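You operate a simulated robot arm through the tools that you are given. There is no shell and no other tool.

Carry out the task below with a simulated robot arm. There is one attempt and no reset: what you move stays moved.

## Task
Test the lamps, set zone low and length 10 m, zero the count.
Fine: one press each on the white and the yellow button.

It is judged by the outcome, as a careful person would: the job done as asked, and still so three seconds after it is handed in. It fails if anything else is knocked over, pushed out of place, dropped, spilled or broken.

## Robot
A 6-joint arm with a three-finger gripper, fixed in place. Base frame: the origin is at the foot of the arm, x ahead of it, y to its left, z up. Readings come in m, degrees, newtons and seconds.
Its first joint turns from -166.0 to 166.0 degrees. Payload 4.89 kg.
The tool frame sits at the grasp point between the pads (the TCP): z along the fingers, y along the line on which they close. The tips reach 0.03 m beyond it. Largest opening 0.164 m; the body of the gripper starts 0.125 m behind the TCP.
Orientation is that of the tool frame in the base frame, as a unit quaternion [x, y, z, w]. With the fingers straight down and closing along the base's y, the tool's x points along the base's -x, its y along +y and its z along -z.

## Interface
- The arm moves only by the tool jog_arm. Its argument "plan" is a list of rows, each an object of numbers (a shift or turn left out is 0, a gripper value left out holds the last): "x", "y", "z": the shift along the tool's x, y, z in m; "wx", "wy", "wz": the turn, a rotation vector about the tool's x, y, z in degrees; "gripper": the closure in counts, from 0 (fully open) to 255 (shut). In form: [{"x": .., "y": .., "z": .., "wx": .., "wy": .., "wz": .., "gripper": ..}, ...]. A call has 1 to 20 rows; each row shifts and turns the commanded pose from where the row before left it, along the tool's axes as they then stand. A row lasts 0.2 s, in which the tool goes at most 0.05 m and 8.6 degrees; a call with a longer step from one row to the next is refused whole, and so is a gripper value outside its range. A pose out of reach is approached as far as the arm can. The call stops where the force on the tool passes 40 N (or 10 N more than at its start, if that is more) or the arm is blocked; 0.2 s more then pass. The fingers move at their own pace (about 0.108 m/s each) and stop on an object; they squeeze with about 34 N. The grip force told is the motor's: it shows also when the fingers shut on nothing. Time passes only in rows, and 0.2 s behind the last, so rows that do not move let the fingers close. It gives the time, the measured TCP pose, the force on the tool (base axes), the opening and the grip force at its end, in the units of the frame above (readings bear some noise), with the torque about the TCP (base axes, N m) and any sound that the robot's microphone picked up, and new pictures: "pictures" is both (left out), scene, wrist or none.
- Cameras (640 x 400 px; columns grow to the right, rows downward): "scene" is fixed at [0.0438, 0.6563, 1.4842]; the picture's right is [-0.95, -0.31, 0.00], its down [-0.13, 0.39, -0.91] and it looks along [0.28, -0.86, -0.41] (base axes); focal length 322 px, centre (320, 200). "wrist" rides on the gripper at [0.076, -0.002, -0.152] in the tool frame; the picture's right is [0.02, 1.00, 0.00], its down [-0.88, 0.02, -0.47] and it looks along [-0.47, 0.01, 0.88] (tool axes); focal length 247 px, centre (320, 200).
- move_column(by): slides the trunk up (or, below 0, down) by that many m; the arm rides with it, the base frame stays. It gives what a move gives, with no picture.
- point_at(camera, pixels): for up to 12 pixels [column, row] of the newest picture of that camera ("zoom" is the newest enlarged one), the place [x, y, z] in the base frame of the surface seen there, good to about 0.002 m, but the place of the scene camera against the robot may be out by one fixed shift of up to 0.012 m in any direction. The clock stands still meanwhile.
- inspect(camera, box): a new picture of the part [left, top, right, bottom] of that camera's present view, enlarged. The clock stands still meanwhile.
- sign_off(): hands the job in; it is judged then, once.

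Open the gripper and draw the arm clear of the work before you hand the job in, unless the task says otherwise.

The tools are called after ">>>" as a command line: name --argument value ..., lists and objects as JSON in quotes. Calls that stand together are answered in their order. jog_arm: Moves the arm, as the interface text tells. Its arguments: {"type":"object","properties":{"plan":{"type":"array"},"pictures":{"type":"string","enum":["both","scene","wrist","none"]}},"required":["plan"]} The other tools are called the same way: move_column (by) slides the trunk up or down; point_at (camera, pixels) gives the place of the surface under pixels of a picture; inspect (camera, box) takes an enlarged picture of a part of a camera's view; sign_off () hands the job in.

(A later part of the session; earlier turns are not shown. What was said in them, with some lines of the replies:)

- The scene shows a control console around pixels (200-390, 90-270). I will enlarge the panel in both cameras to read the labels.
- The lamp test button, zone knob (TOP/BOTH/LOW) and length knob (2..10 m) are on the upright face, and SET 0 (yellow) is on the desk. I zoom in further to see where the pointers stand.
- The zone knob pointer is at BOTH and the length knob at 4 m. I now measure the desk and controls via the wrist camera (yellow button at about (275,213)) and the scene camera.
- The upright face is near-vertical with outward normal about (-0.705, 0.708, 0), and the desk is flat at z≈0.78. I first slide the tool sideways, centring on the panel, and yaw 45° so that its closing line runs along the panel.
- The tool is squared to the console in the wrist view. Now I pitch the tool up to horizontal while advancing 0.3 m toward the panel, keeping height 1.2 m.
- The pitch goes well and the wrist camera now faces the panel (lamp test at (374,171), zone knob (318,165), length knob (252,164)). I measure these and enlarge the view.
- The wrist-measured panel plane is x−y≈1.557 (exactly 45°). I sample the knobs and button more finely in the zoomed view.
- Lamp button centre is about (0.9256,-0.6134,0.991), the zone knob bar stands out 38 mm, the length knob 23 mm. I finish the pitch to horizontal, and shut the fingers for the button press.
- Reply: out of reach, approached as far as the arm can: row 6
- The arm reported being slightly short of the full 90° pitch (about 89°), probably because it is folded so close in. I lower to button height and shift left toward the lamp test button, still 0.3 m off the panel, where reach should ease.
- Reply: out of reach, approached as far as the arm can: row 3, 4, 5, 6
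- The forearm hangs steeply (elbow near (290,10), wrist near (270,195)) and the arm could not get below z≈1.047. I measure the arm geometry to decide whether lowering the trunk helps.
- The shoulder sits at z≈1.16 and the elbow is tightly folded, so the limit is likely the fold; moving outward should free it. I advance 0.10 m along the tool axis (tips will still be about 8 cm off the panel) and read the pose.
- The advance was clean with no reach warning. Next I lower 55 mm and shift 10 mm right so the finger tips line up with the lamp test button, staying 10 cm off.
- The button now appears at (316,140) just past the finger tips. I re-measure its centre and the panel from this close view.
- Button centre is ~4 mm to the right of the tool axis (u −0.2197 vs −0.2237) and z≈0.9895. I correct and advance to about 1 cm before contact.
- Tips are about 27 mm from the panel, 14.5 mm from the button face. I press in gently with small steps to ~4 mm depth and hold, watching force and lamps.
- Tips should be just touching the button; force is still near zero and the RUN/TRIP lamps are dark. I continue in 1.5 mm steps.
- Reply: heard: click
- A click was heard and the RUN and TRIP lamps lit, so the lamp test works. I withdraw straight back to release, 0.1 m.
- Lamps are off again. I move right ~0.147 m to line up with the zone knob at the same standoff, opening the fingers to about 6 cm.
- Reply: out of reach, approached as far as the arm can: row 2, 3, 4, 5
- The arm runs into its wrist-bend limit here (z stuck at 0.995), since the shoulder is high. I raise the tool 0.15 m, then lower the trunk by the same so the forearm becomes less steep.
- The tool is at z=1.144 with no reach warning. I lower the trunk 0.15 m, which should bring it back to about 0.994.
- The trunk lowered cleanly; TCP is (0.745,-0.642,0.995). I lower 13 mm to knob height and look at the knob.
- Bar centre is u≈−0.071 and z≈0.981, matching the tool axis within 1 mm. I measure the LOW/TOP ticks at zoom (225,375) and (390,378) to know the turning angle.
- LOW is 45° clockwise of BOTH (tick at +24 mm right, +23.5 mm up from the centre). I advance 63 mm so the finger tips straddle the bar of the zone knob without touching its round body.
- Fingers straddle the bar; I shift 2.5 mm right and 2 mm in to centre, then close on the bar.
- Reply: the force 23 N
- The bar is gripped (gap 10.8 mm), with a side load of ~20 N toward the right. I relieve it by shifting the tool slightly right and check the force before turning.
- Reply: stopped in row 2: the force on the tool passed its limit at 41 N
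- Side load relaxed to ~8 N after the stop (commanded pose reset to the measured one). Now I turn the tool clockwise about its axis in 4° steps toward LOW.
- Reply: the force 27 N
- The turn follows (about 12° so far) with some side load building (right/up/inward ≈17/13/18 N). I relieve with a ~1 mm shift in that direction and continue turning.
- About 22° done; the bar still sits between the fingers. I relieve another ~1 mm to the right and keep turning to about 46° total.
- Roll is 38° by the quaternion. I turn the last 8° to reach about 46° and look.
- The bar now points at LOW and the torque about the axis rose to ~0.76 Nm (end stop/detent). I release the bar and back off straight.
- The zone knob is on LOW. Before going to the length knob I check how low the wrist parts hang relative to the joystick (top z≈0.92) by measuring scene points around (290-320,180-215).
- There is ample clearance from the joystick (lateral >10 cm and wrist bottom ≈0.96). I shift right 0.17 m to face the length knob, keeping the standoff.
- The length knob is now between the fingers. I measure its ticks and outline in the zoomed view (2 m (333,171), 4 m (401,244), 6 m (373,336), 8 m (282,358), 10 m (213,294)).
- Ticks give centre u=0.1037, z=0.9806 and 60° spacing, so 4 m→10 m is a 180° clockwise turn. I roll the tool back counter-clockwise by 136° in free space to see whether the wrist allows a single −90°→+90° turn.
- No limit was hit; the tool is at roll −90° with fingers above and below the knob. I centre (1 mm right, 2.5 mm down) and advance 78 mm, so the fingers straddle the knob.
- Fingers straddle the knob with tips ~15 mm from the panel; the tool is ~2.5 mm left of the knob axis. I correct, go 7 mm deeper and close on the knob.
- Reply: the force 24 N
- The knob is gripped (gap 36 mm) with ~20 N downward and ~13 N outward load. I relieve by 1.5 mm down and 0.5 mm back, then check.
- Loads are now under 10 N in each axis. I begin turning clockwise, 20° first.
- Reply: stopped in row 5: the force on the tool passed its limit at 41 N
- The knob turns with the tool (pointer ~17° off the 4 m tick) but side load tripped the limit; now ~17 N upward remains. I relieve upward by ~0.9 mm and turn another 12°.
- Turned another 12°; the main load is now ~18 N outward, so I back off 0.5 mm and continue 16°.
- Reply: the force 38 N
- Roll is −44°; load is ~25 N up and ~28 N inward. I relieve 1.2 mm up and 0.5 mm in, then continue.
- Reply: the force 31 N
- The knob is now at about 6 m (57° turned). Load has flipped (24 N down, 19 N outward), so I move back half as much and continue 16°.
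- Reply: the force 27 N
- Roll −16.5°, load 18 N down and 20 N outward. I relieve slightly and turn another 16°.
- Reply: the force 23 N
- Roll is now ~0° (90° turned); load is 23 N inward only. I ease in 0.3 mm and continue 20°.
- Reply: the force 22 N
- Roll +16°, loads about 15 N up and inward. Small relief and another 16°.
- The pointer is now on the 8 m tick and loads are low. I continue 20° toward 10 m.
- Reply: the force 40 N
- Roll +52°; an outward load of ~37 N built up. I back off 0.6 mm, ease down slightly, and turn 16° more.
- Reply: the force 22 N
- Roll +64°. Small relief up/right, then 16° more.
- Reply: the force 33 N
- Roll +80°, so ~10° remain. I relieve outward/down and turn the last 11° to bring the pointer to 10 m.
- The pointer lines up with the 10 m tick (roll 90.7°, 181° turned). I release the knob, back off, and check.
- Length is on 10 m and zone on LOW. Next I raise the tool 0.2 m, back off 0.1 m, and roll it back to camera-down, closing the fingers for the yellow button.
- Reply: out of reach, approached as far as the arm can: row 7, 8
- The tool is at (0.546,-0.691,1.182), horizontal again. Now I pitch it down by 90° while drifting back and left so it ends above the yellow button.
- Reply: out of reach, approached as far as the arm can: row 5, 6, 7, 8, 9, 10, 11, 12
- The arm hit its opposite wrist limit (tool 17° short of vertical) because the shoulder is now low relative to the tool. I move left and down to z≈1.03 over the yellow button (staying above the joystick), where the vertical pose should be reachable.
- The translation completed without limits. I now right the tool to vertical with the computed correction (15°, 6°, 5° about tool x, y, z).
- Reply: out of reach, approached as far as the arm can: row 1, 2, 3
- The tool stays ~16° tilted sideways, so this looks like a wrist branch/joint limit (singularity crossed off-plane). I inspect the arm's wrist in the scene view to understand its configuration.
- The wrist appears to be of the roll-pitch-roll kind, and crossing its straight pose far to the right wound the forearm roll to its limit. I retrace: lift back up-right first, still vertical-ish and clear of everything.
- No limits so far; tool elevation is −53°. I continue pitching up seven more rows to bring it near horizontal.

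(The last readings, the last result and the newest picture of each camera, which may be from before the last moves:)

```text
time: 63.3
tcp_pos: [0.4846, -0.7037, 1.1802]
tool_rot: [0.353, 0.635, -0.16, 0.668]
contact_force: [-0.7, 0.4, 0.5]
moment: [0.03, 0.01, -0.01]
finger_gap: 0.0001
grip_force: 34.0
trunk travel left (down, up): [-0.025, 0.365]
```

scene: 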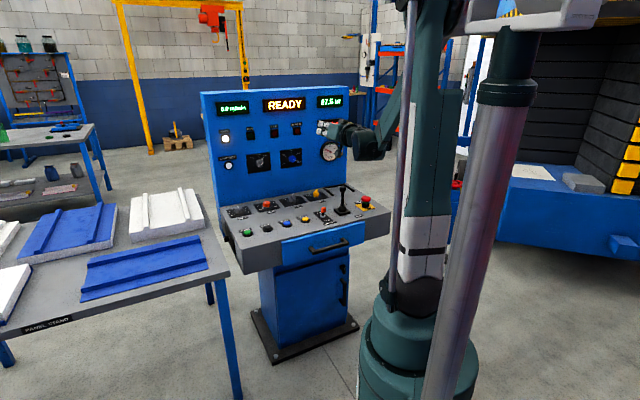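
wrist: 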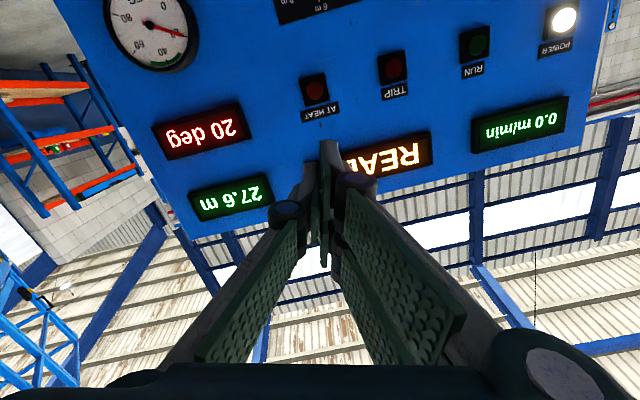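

The retrace worked with no limits. I level the tool exactly (rotation ≈ (2, −3.5, −15.5)°) and slide 0.205 m left, to where the tool lies in the arm's plane.

>>> jog_arm --plan '[{"wx": 0.67, "wy": -1.17, "wz": -5.18}, {"wx": 0.67, "wy": -1.17, "wz": -5.18}, {"wx": 0.67, "wy": -1.17, "wz": -5.18}, {"y": 0.0342}, {"y": 0.0342}, {"y": 0.0342}, {"y": 0.0342}, {"y": 0.0342}, {"y": 0.0342}, {}]'

```text
time: 65.5
tcp_pos: [0.6254, -0.5593, 1.182]
tool_rot: [0.269, 0.654, -0.268, 0.654]
contact_force: [0.0, -0.4, -0.1]
moment: [-0.01, -0.01, 0.09]
finger_gap: 0.0
grip_force: 34.4
trunk travel left (down, up): [-0.025, 0.365]
```

scene: 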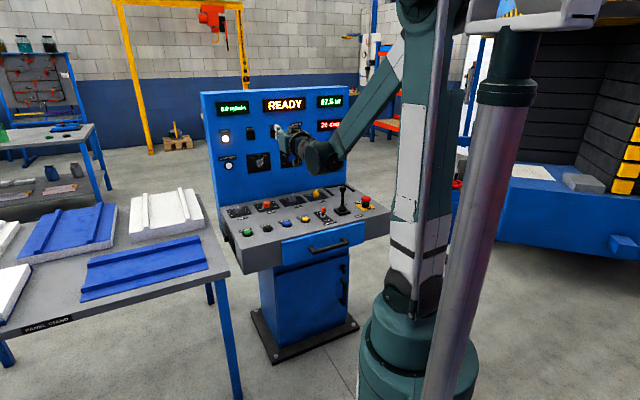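
wrist: 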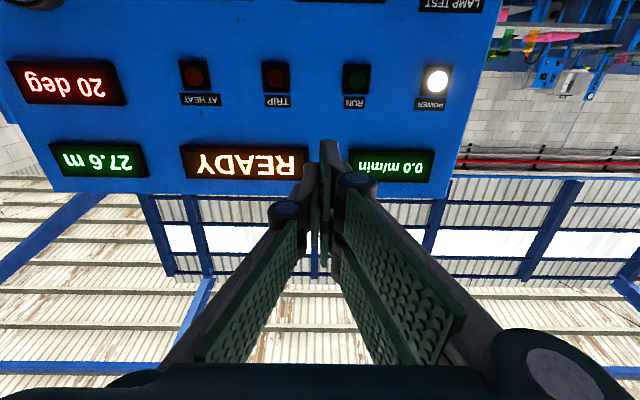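

Level again at u≈−0.047, z=1.18. I now pitch down in the arm's plane, sinking slightly, and check halfway.

>>> jog_arm --plan '[{"x": 0.01, "z": -0.0125, "wy": 7.5}, {"x": 0.0115, "z": -0.0111, "wy": 7.5}, {"x": 0.0129, "z": -0.0095, "wy": 7.5}, {"x": 0.014, "z": -0.0077, "wy": 7.5}, {"x": 0.015, "z": -0.0058, "wy": 7.5}, {"x": 0.0155, "z": -0.0038, "wy": 7.5}, {"x": 0.0159, "z": -0.0017, "wy": 7.5}]' --pictures "none"

```text
time: 67.1
tcp_pos: [0.574, -0.5148, 1.118]
tool_rot: [0.364, 0.857, -0.143, 0.335]
contact_force: [-0.5, 0.3, 0.0]
moment: [-0.03, -0.04, 0.01]
finger_gap: 0.0
grip_force: 33.8
out of reach, approached as far as the arm can: row 1, 2
trunk travel left (down, up): [-0.025, 0.365]
```

Passed the straight-wrist region cleanly (no lateral tilt now). I continue the remaining ~43° to vertical.

>>> jog_arm --plan '[{"x": 0.0159, "z": -0.0005, "wy": 7.1}, {"x": 0.016, "z": 0.001, "wy": 7.1}, {"x": 0.0158, "z": 0.0027, "wy": 7.1}, {"x": 0.0153, "z": 0.0046, "wy": 7.1}, {"x": 0.0147, "z": 0.0066, "wy": 7.1}, {"x": 0.0137, "z": 0.0083, "wy": 7.1}, {}]'

```text
time: 68.7
tcp_pos: [0.5221, -0.4613, 1.0571]
tool_rot: [0.392, 0.92, -0.001, 0.002]
contact_force: [-0.2, 0.9, -0.6]
moment: [-0.02, -0.06, -0.02]
finger_gap: 0.0002
grip_force: 34.1
trunk travel left (down, up): [-0.025, 0.365]
```

scene: 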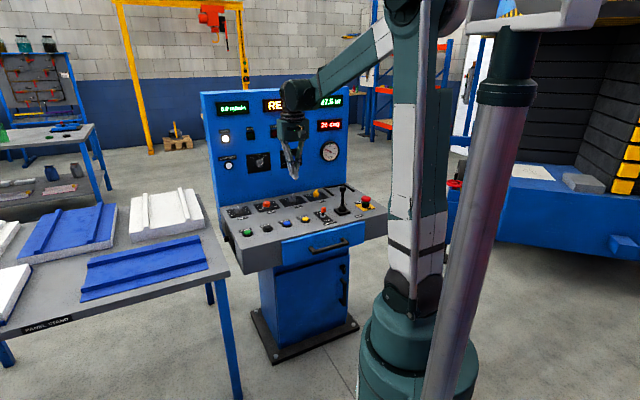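
wrist: 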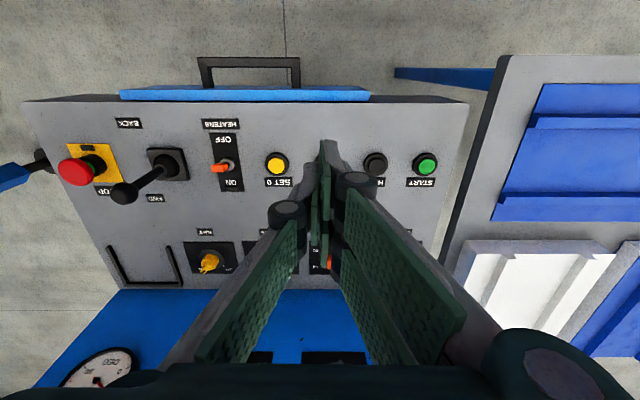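

The tool is vertical now, yaw 46°. I measure the yellow SET 0 button (pixel (277,163)) precisely from here.

>>> inspect --camera "wrist" --box '[240, 130, 320, 200]'

>>> point_at --camera "wrist" --pixels '[[277, 161], [277, 163], [272, 162], [283, 162], [277, 156], [277, 169], [290, 160], [310, 140]]'

```text
5.71 times, centred on (280, 165) of wrist
```

zoom: 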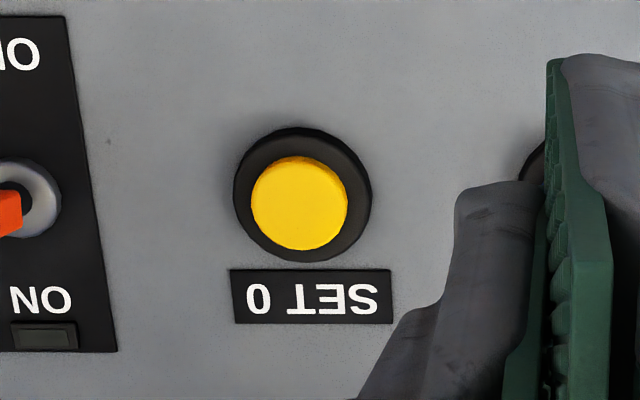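

```text
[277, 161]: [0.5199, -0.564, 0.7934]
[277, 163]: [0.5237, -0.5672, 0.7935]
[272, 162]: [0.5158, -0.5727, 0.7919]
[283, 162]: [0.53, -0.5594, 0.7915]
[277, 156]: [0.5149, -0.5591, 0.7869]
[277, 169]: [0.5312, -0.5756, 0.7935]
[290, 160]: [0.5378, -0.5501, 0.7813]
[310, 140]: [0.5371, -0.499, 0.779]
```

I sample the button's rim and centre in the zoomed image for a better centre.

>>> point_at --camera "zoom" --pixels '[[299, 203], [255, 203], [343, 203], [299, 162], [299, 245], [303, 130], [303, 258], [237, 195], [370, 195]]'

```text
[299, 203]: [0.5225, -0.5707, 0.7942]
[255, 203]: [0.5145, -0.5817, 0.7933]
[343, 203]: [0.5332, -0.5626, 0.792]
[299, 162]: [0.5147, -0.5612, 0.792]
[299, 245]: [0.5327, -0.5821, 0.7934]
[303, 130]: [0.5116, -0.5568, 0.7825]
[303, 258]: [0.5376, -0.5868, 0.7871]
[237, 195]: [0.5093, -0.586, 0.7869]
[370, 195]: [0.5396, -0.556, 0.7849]
```

Centre is (0.524,−0.5715), top z=0.7935. I move over it at the current height, then descend to tips ~5 cm above the button.

>>> jog_arm --plan '[{"x": -0.0202, "y": -0.0187}, {"x": -0.0202, "y": -0.0187}, {"x": -0.0202, "y": -0.0187}, {"x": -0.0203, "y": -0.0188}, {"z": 0.045}, {"z": 0.045}, {"z": 0.045}, {"z": 0.045}, {}]'

>>> inspect --camera "wrist" --box '[220, 90, 420, 215]'

>>> inspect --camera "scene" --box '[240, 130, 400, 250]'

```text
time: 70.7
tcp_pos: [0.5274, -0.5742, 0.8798]
tool_rot: [0.391, 0.92, -0.001, 0.002]
contact_force: [0.1, 0.4, 0.4]
moment: [-0.04, -0.04, -0.01]
finger_gap: 0.0
grip_force: 34.4
trunk travel left (down, up): [-0.025, 0.365]
```

scene: 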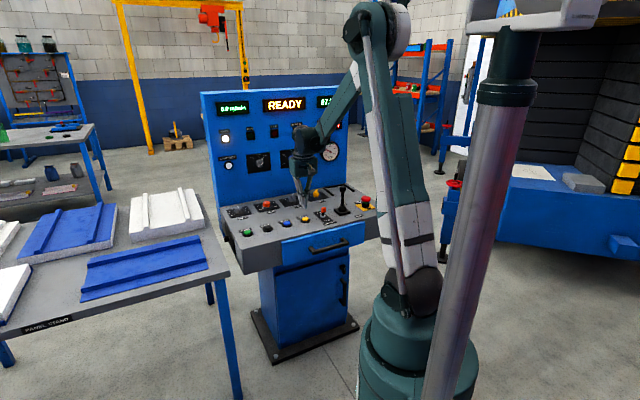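
wrist: 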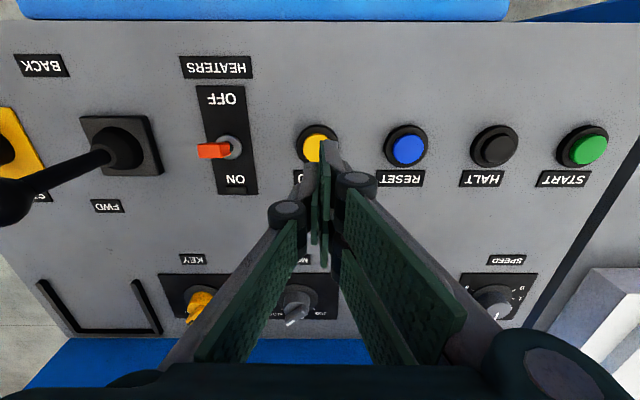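

```text
3.20 times, centred on (320, 152) of wrist
```

zoom: 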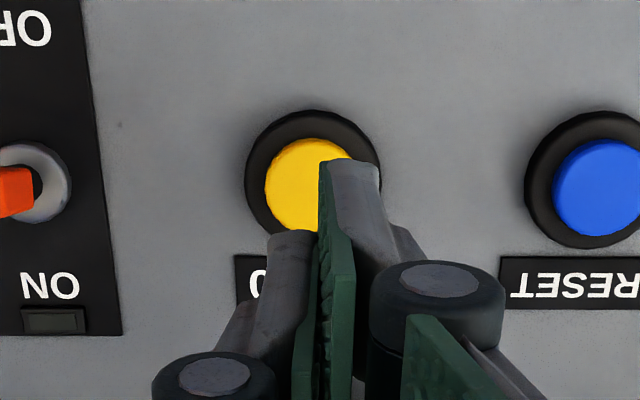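

```text
3.33 times, centred on (320, 190) of scene
```

zoom: 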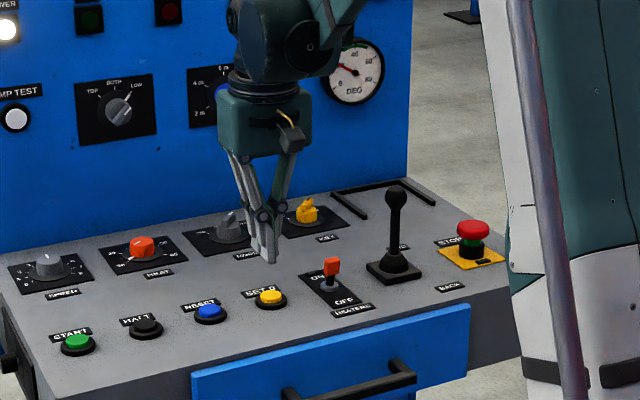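

The tips are ~5 cm above the button. I re-measure the bezel rim from this close view to fine-tune the centring.

>>> inspect --camera "wrist" --box '[220, 90, 420, 215]'

>>> point_at --camera "zoom" --pixels '[[247, 178], [379, 175], [312, 112], [268, 185], [300, 190], [312, 142], [280, 220], [300, 225]]'

```text
3.20 times, centred on (320, 152) of wrist
```

zoom: 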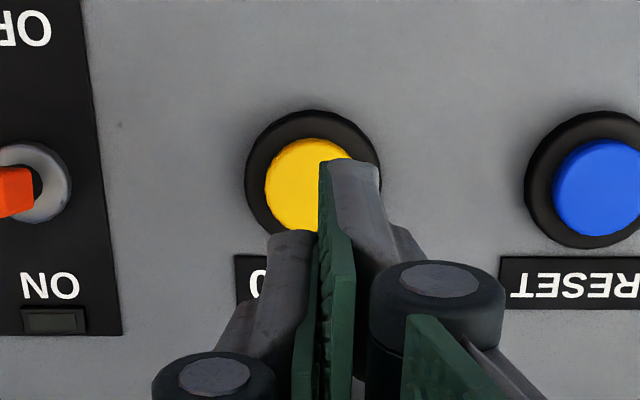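

```text
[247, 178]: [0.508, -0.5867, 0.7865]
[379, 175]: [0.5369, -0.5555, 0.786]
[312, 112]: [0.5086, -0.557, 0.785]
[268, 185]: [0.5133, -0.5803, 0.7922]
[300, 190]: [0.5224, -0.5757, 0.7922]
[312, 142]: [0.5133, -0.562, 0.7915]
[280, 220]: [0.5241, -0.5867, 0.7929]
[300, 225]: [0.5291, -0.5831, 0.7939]
```

Bezel centre is (0.523,−0.5715), so I shift ~4.5 mm/−1 mm in tool x/y and descend 4.5 cm, to ~1 cm above the button.

>>> jog_arm --plan '[{"x": 0.0045, "y": -0.001, "z": 0.005}, {"z": 0.02}, {"z": 0.02}, {}]'

>>> inspect --camera "scene" --box '[260, 170, 360, 240]'

```text
time: 71.7
tcp_pos: [0.5218, -0.5714, 0.8335]
tool_rot: [0.391, 0.92, 0.0, 0.001]
contact_force: [-0.9, 0.2, 0.2]
moment: [-0.08, -0.02, 0.01]
finger_gap: 0.0001
grip_force: 34.2
trunk travel left (down, up): [-0.025, 0.365]
```

scene: 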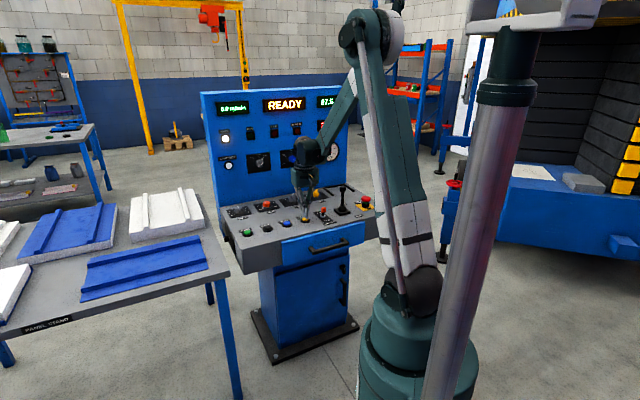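
wrist: 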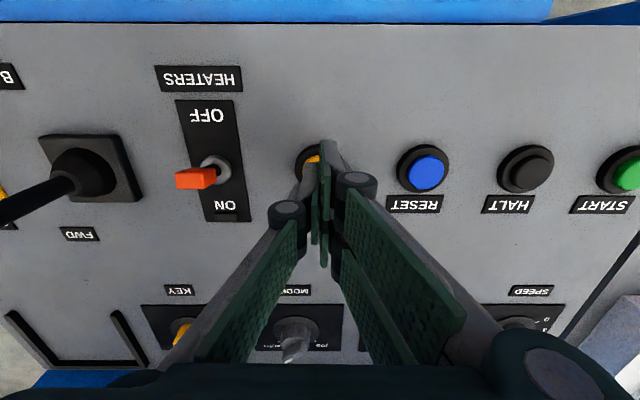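

```text
5.71 times, centred on (310, 205) of scene
```

zoom: 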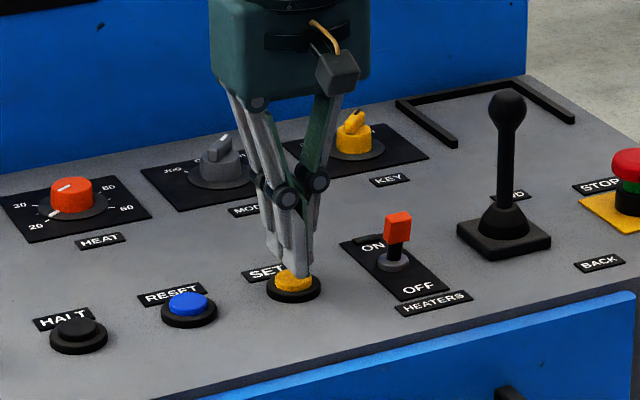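

Tips are ~10 mm above the yellow button and centred. I press down in small steps.

>>> jog_arm --plan '[{"z": 0.006}, {"z": 0.003}, {"z": 0.0015}, {"z": 0.0015}]' --pictures "scene"

```text
time: 72.7
tcp_pos: [0.5207, -0.57, 0.8209]
tool_rot: [0.391, 0.92, 0.0, 0.001]
contact_force: [-0.9, 0.1, 1.0]
moment: [-0.03, -0.02, 0.01]
finger_gap: 0.0001
grip_force: 34.1
trunk travel left (down, up): [-0.025, 0.365]
```

scene: 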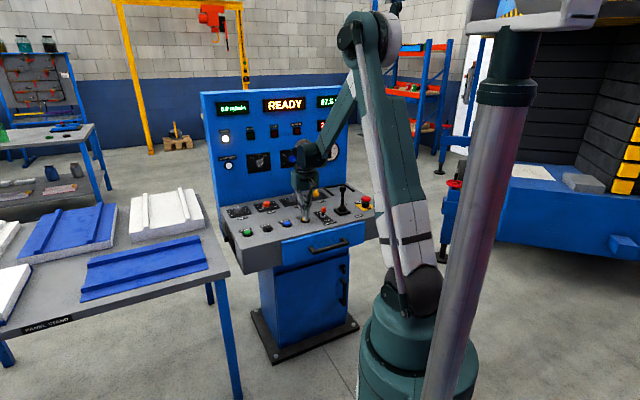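

No click yet and force is near zero (z≈0.821). I press 3 mm further in two steps.

>>> jog_arm --plan '[{"z": 0.0015}, {"z": 0.0015}]' --pictures "scene"

>>> inspect --camera "scene" --box '[200, 85, 390, 204]'

```text
time: 73.3
tcp_pos: [0.5215, -0.5704, 0.8186]
tool_rot: [0.392, 0.92, -0.001, 0.002]
contact_force: [-0.7, 0.3, 1.6]
moment: [-0.01, 0.02, 0.0]
finger_gap: 0.0062
grip_force: 44.6
trunk travel left (down, up): [-0.025, 0.365]
```

scene: 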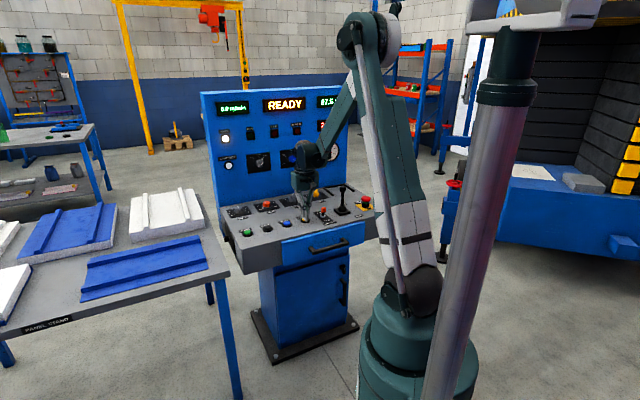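

```text
3.36 times, centred on (295, 144) of scene
```

zoom: 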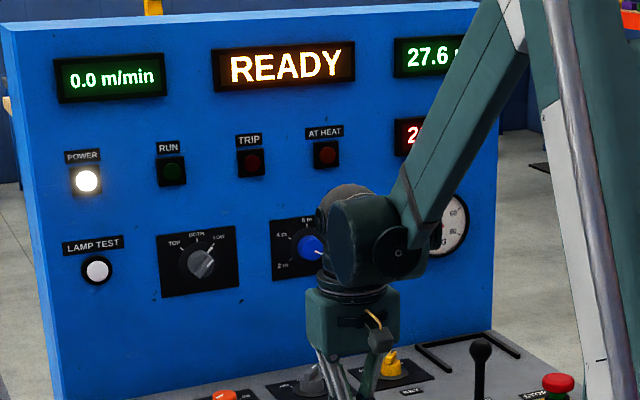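

The fingers are contacting (gap opened 6 mm as at the white button) but there is no click and the count still reads 27.6 m. I press another 1.5 mm.

>>> jog_arm --plan '[{"z": 0.0015}]' --pictures "scene"

>>> inspect --camera "scene" --box '[200, 85, 390, 204]'

```text
time: 73.7
tcp_pos: [0.5215, -0.57, 0.8168]
tool_rot: [0.392, 0.92, -0.001, 0.002]
contact_force: [1.9, -1.0, 3.4]
moment: [-0.02, -0.02, -0.04]
finger_gap: 0.0061
grip_force: 44.4
trunk travel left (down, up): [-0.025, 0.365]
heard: click
```

scene: 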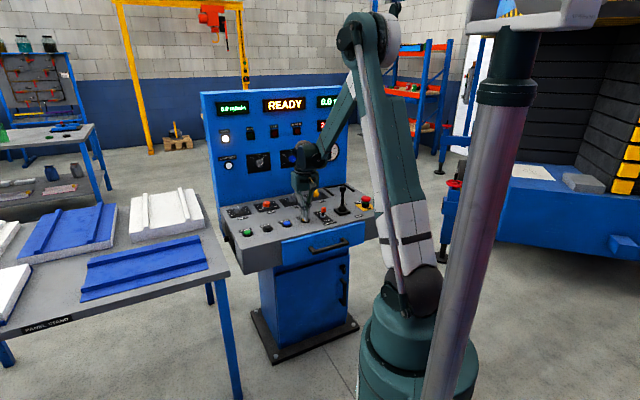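

```text
3.36 times, centred on (295, 144) of scene
```

zoom: 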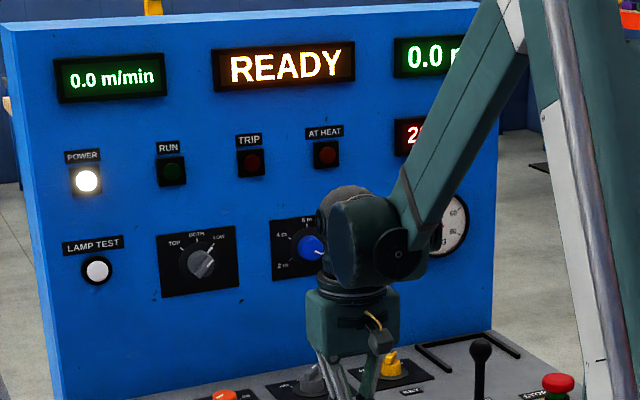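

A click was heard and the counter reads 0.0 m. I lift straight up off the button and then draw back away from the console, opening the gripper once clear.

>>> jog_arm --plan '[{"z": -0.01}, {"z": -0.03}, {"z": -0.045}, {"z": -0.045}, {"z": -0.045}, {"z": -0.045}, {"z": -0.04}, {"x": 0.04}, {"x": 0.04}, {"x": 0.04}, {"x": 0.04, "gripper": 0}, {"x": 0.03}, {}, {}, {}]'

>>> inspect --camera "scene" --box '[200, 85, 390, 204]'

>>> inspect --camera "scene" --box '[220, 175, 390, 280]'

```text
time: 76.9
tcp_pos: [0.3915, -0.4313, 1.0743]
tool_rot: [0.391, 0.92, 0.0, 0.002]
contact_force: [0.0, 0.3, 0.0]
moment: [-0.05, -0.04, 0.01]
finger_gap: 0.1639
grip_force: 0.1
trunk travel left (down, up): [-0.025, 0.365]
```

scene: 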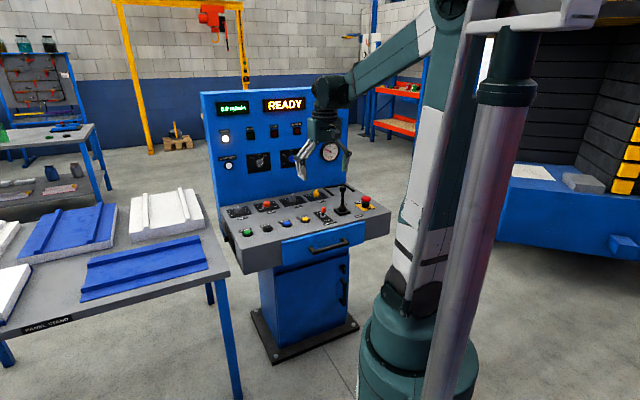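
wrist: 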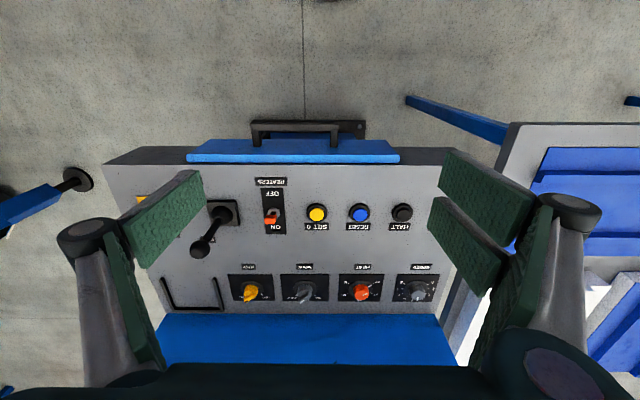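

```text
3.36 times, centred on (295, 144) of scene
```

zoom: 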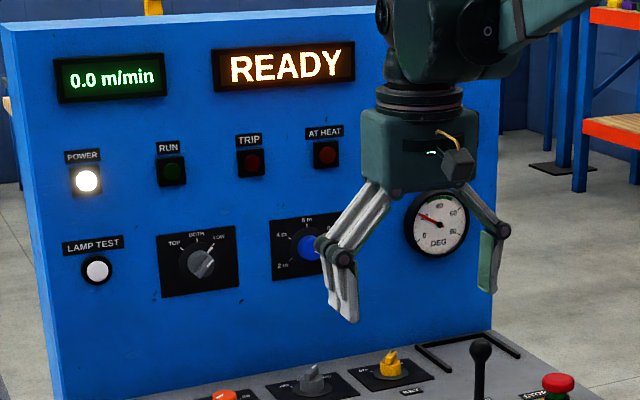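

```text
3.76 times, centred on (305, 228) of scene
```

zoom: 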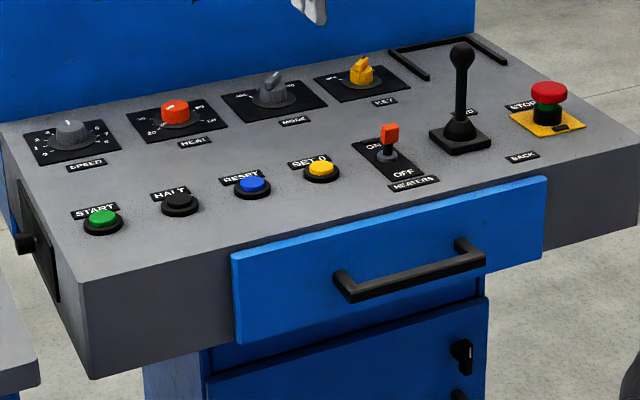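

Everything else on the desk is unchanged. I raise the trunk back by 0.15 m so the arm clears and the readouts can be checked.

>>> move_column --by 0.15

```text
time: 78.6
tcp_pos: [0.3905, -0.4309, 1.2241]
tool_rot: [0.392, 0.92, -0.001, 0.001]
contact_force: [-0.5, 0.1, -0.4]
moment: [0.03, 0.0, 0.04]
finger_gap: 0.1638
grip_force: 0.1
trunk travel left (down, up): [-0.175, 0.215]
```

The trunk is back at its first height with the tool at z=1.224. I move the tool right, back toward its starting place, and check the panel.

>>> jog_arm --plan '[{"x": 0.02, "y": -0.03}, {"x": 0.02, "y": -0.03}, {"x": 0.02, "y": -0.03}, {"x": 0.015, "y": -0.03}, {}]'

>>> inspect --camera "scene" --box '[200, 85, 390, 204]'

>>> inspect --camera "scene" --box '[215, 140, 311, 200]'

```text
time: 79.8
tcp_pos: [0.264, -0.4651, 1.2253]
tool_rot: [0.381, 0.925, -0.001, 0.002]
contact_force: [-0.1, 0.3, -0.4]
moment: [-0.02, -0.05, 0.01]
finger_gap: 0.1638
grip_force: 0.1
trunk travel left (down, up): [-0.175, 0.215]
```

scene: 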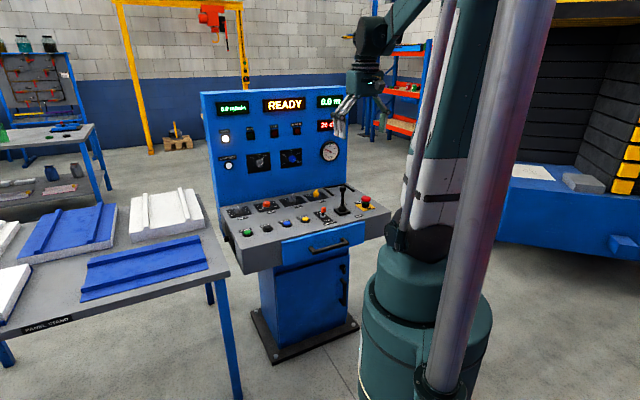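
wrist: 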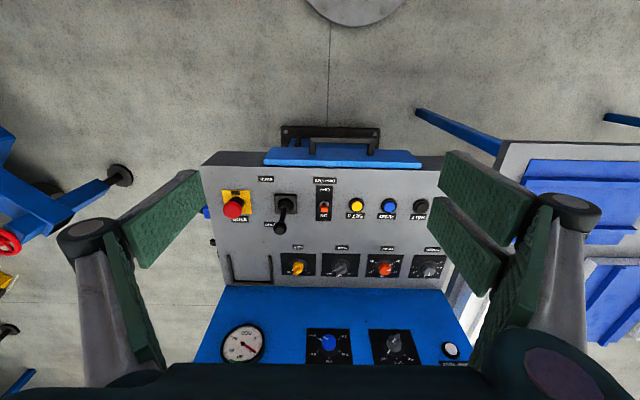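

```text
3.36 times, centred on (295, 144) of scene
```

zoom: 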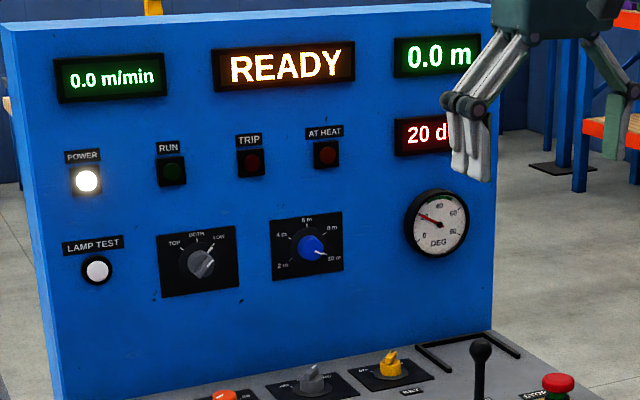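

```text
6.67 times, centred on (263, 170) of scene
```

zoom: 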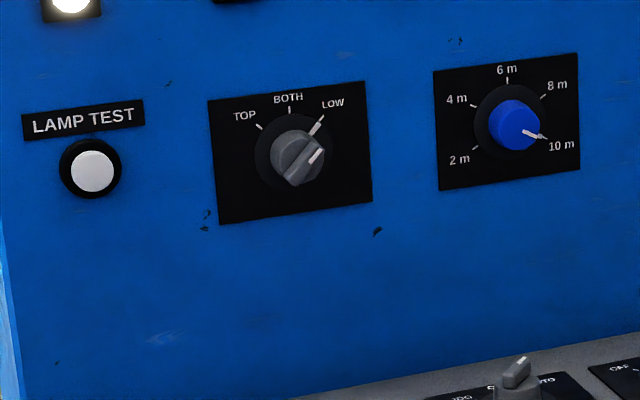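

The panel shows zone on LOW, length on 10 m and the count at 0.0 m. The lamp test was done with one press, READY is still lit, and nothing else has moved. The gripper is open and the arm is clear, so I hand the job in.

>>> sign_off

```text
The job is handed in.
```

The job is done and handed in; I don't have the verdict yet.

- **Lamp test:** I pressed the white button once. It clicked, and the RUN and TRIP lamps I could see lit up, then went out on release. AT HEAT was out of view at that moment, so I did not see it light.
- **Zone:** turned from BOTH to LOW. The pointer lines up with the LOW mark.
- **Length:** turned from 4 m to 10 m. The pointer lines up with the 10 m mark.
- **Count:** I pressed the yellow SET 0 button once. It clicked, and the display went from 27.6 m to 0.0 m.

In the final pictures the READY sign is still lit and the other controls look unchanged. The gripper is open, the arm is clear of the console and the trunk is back at its starting height.
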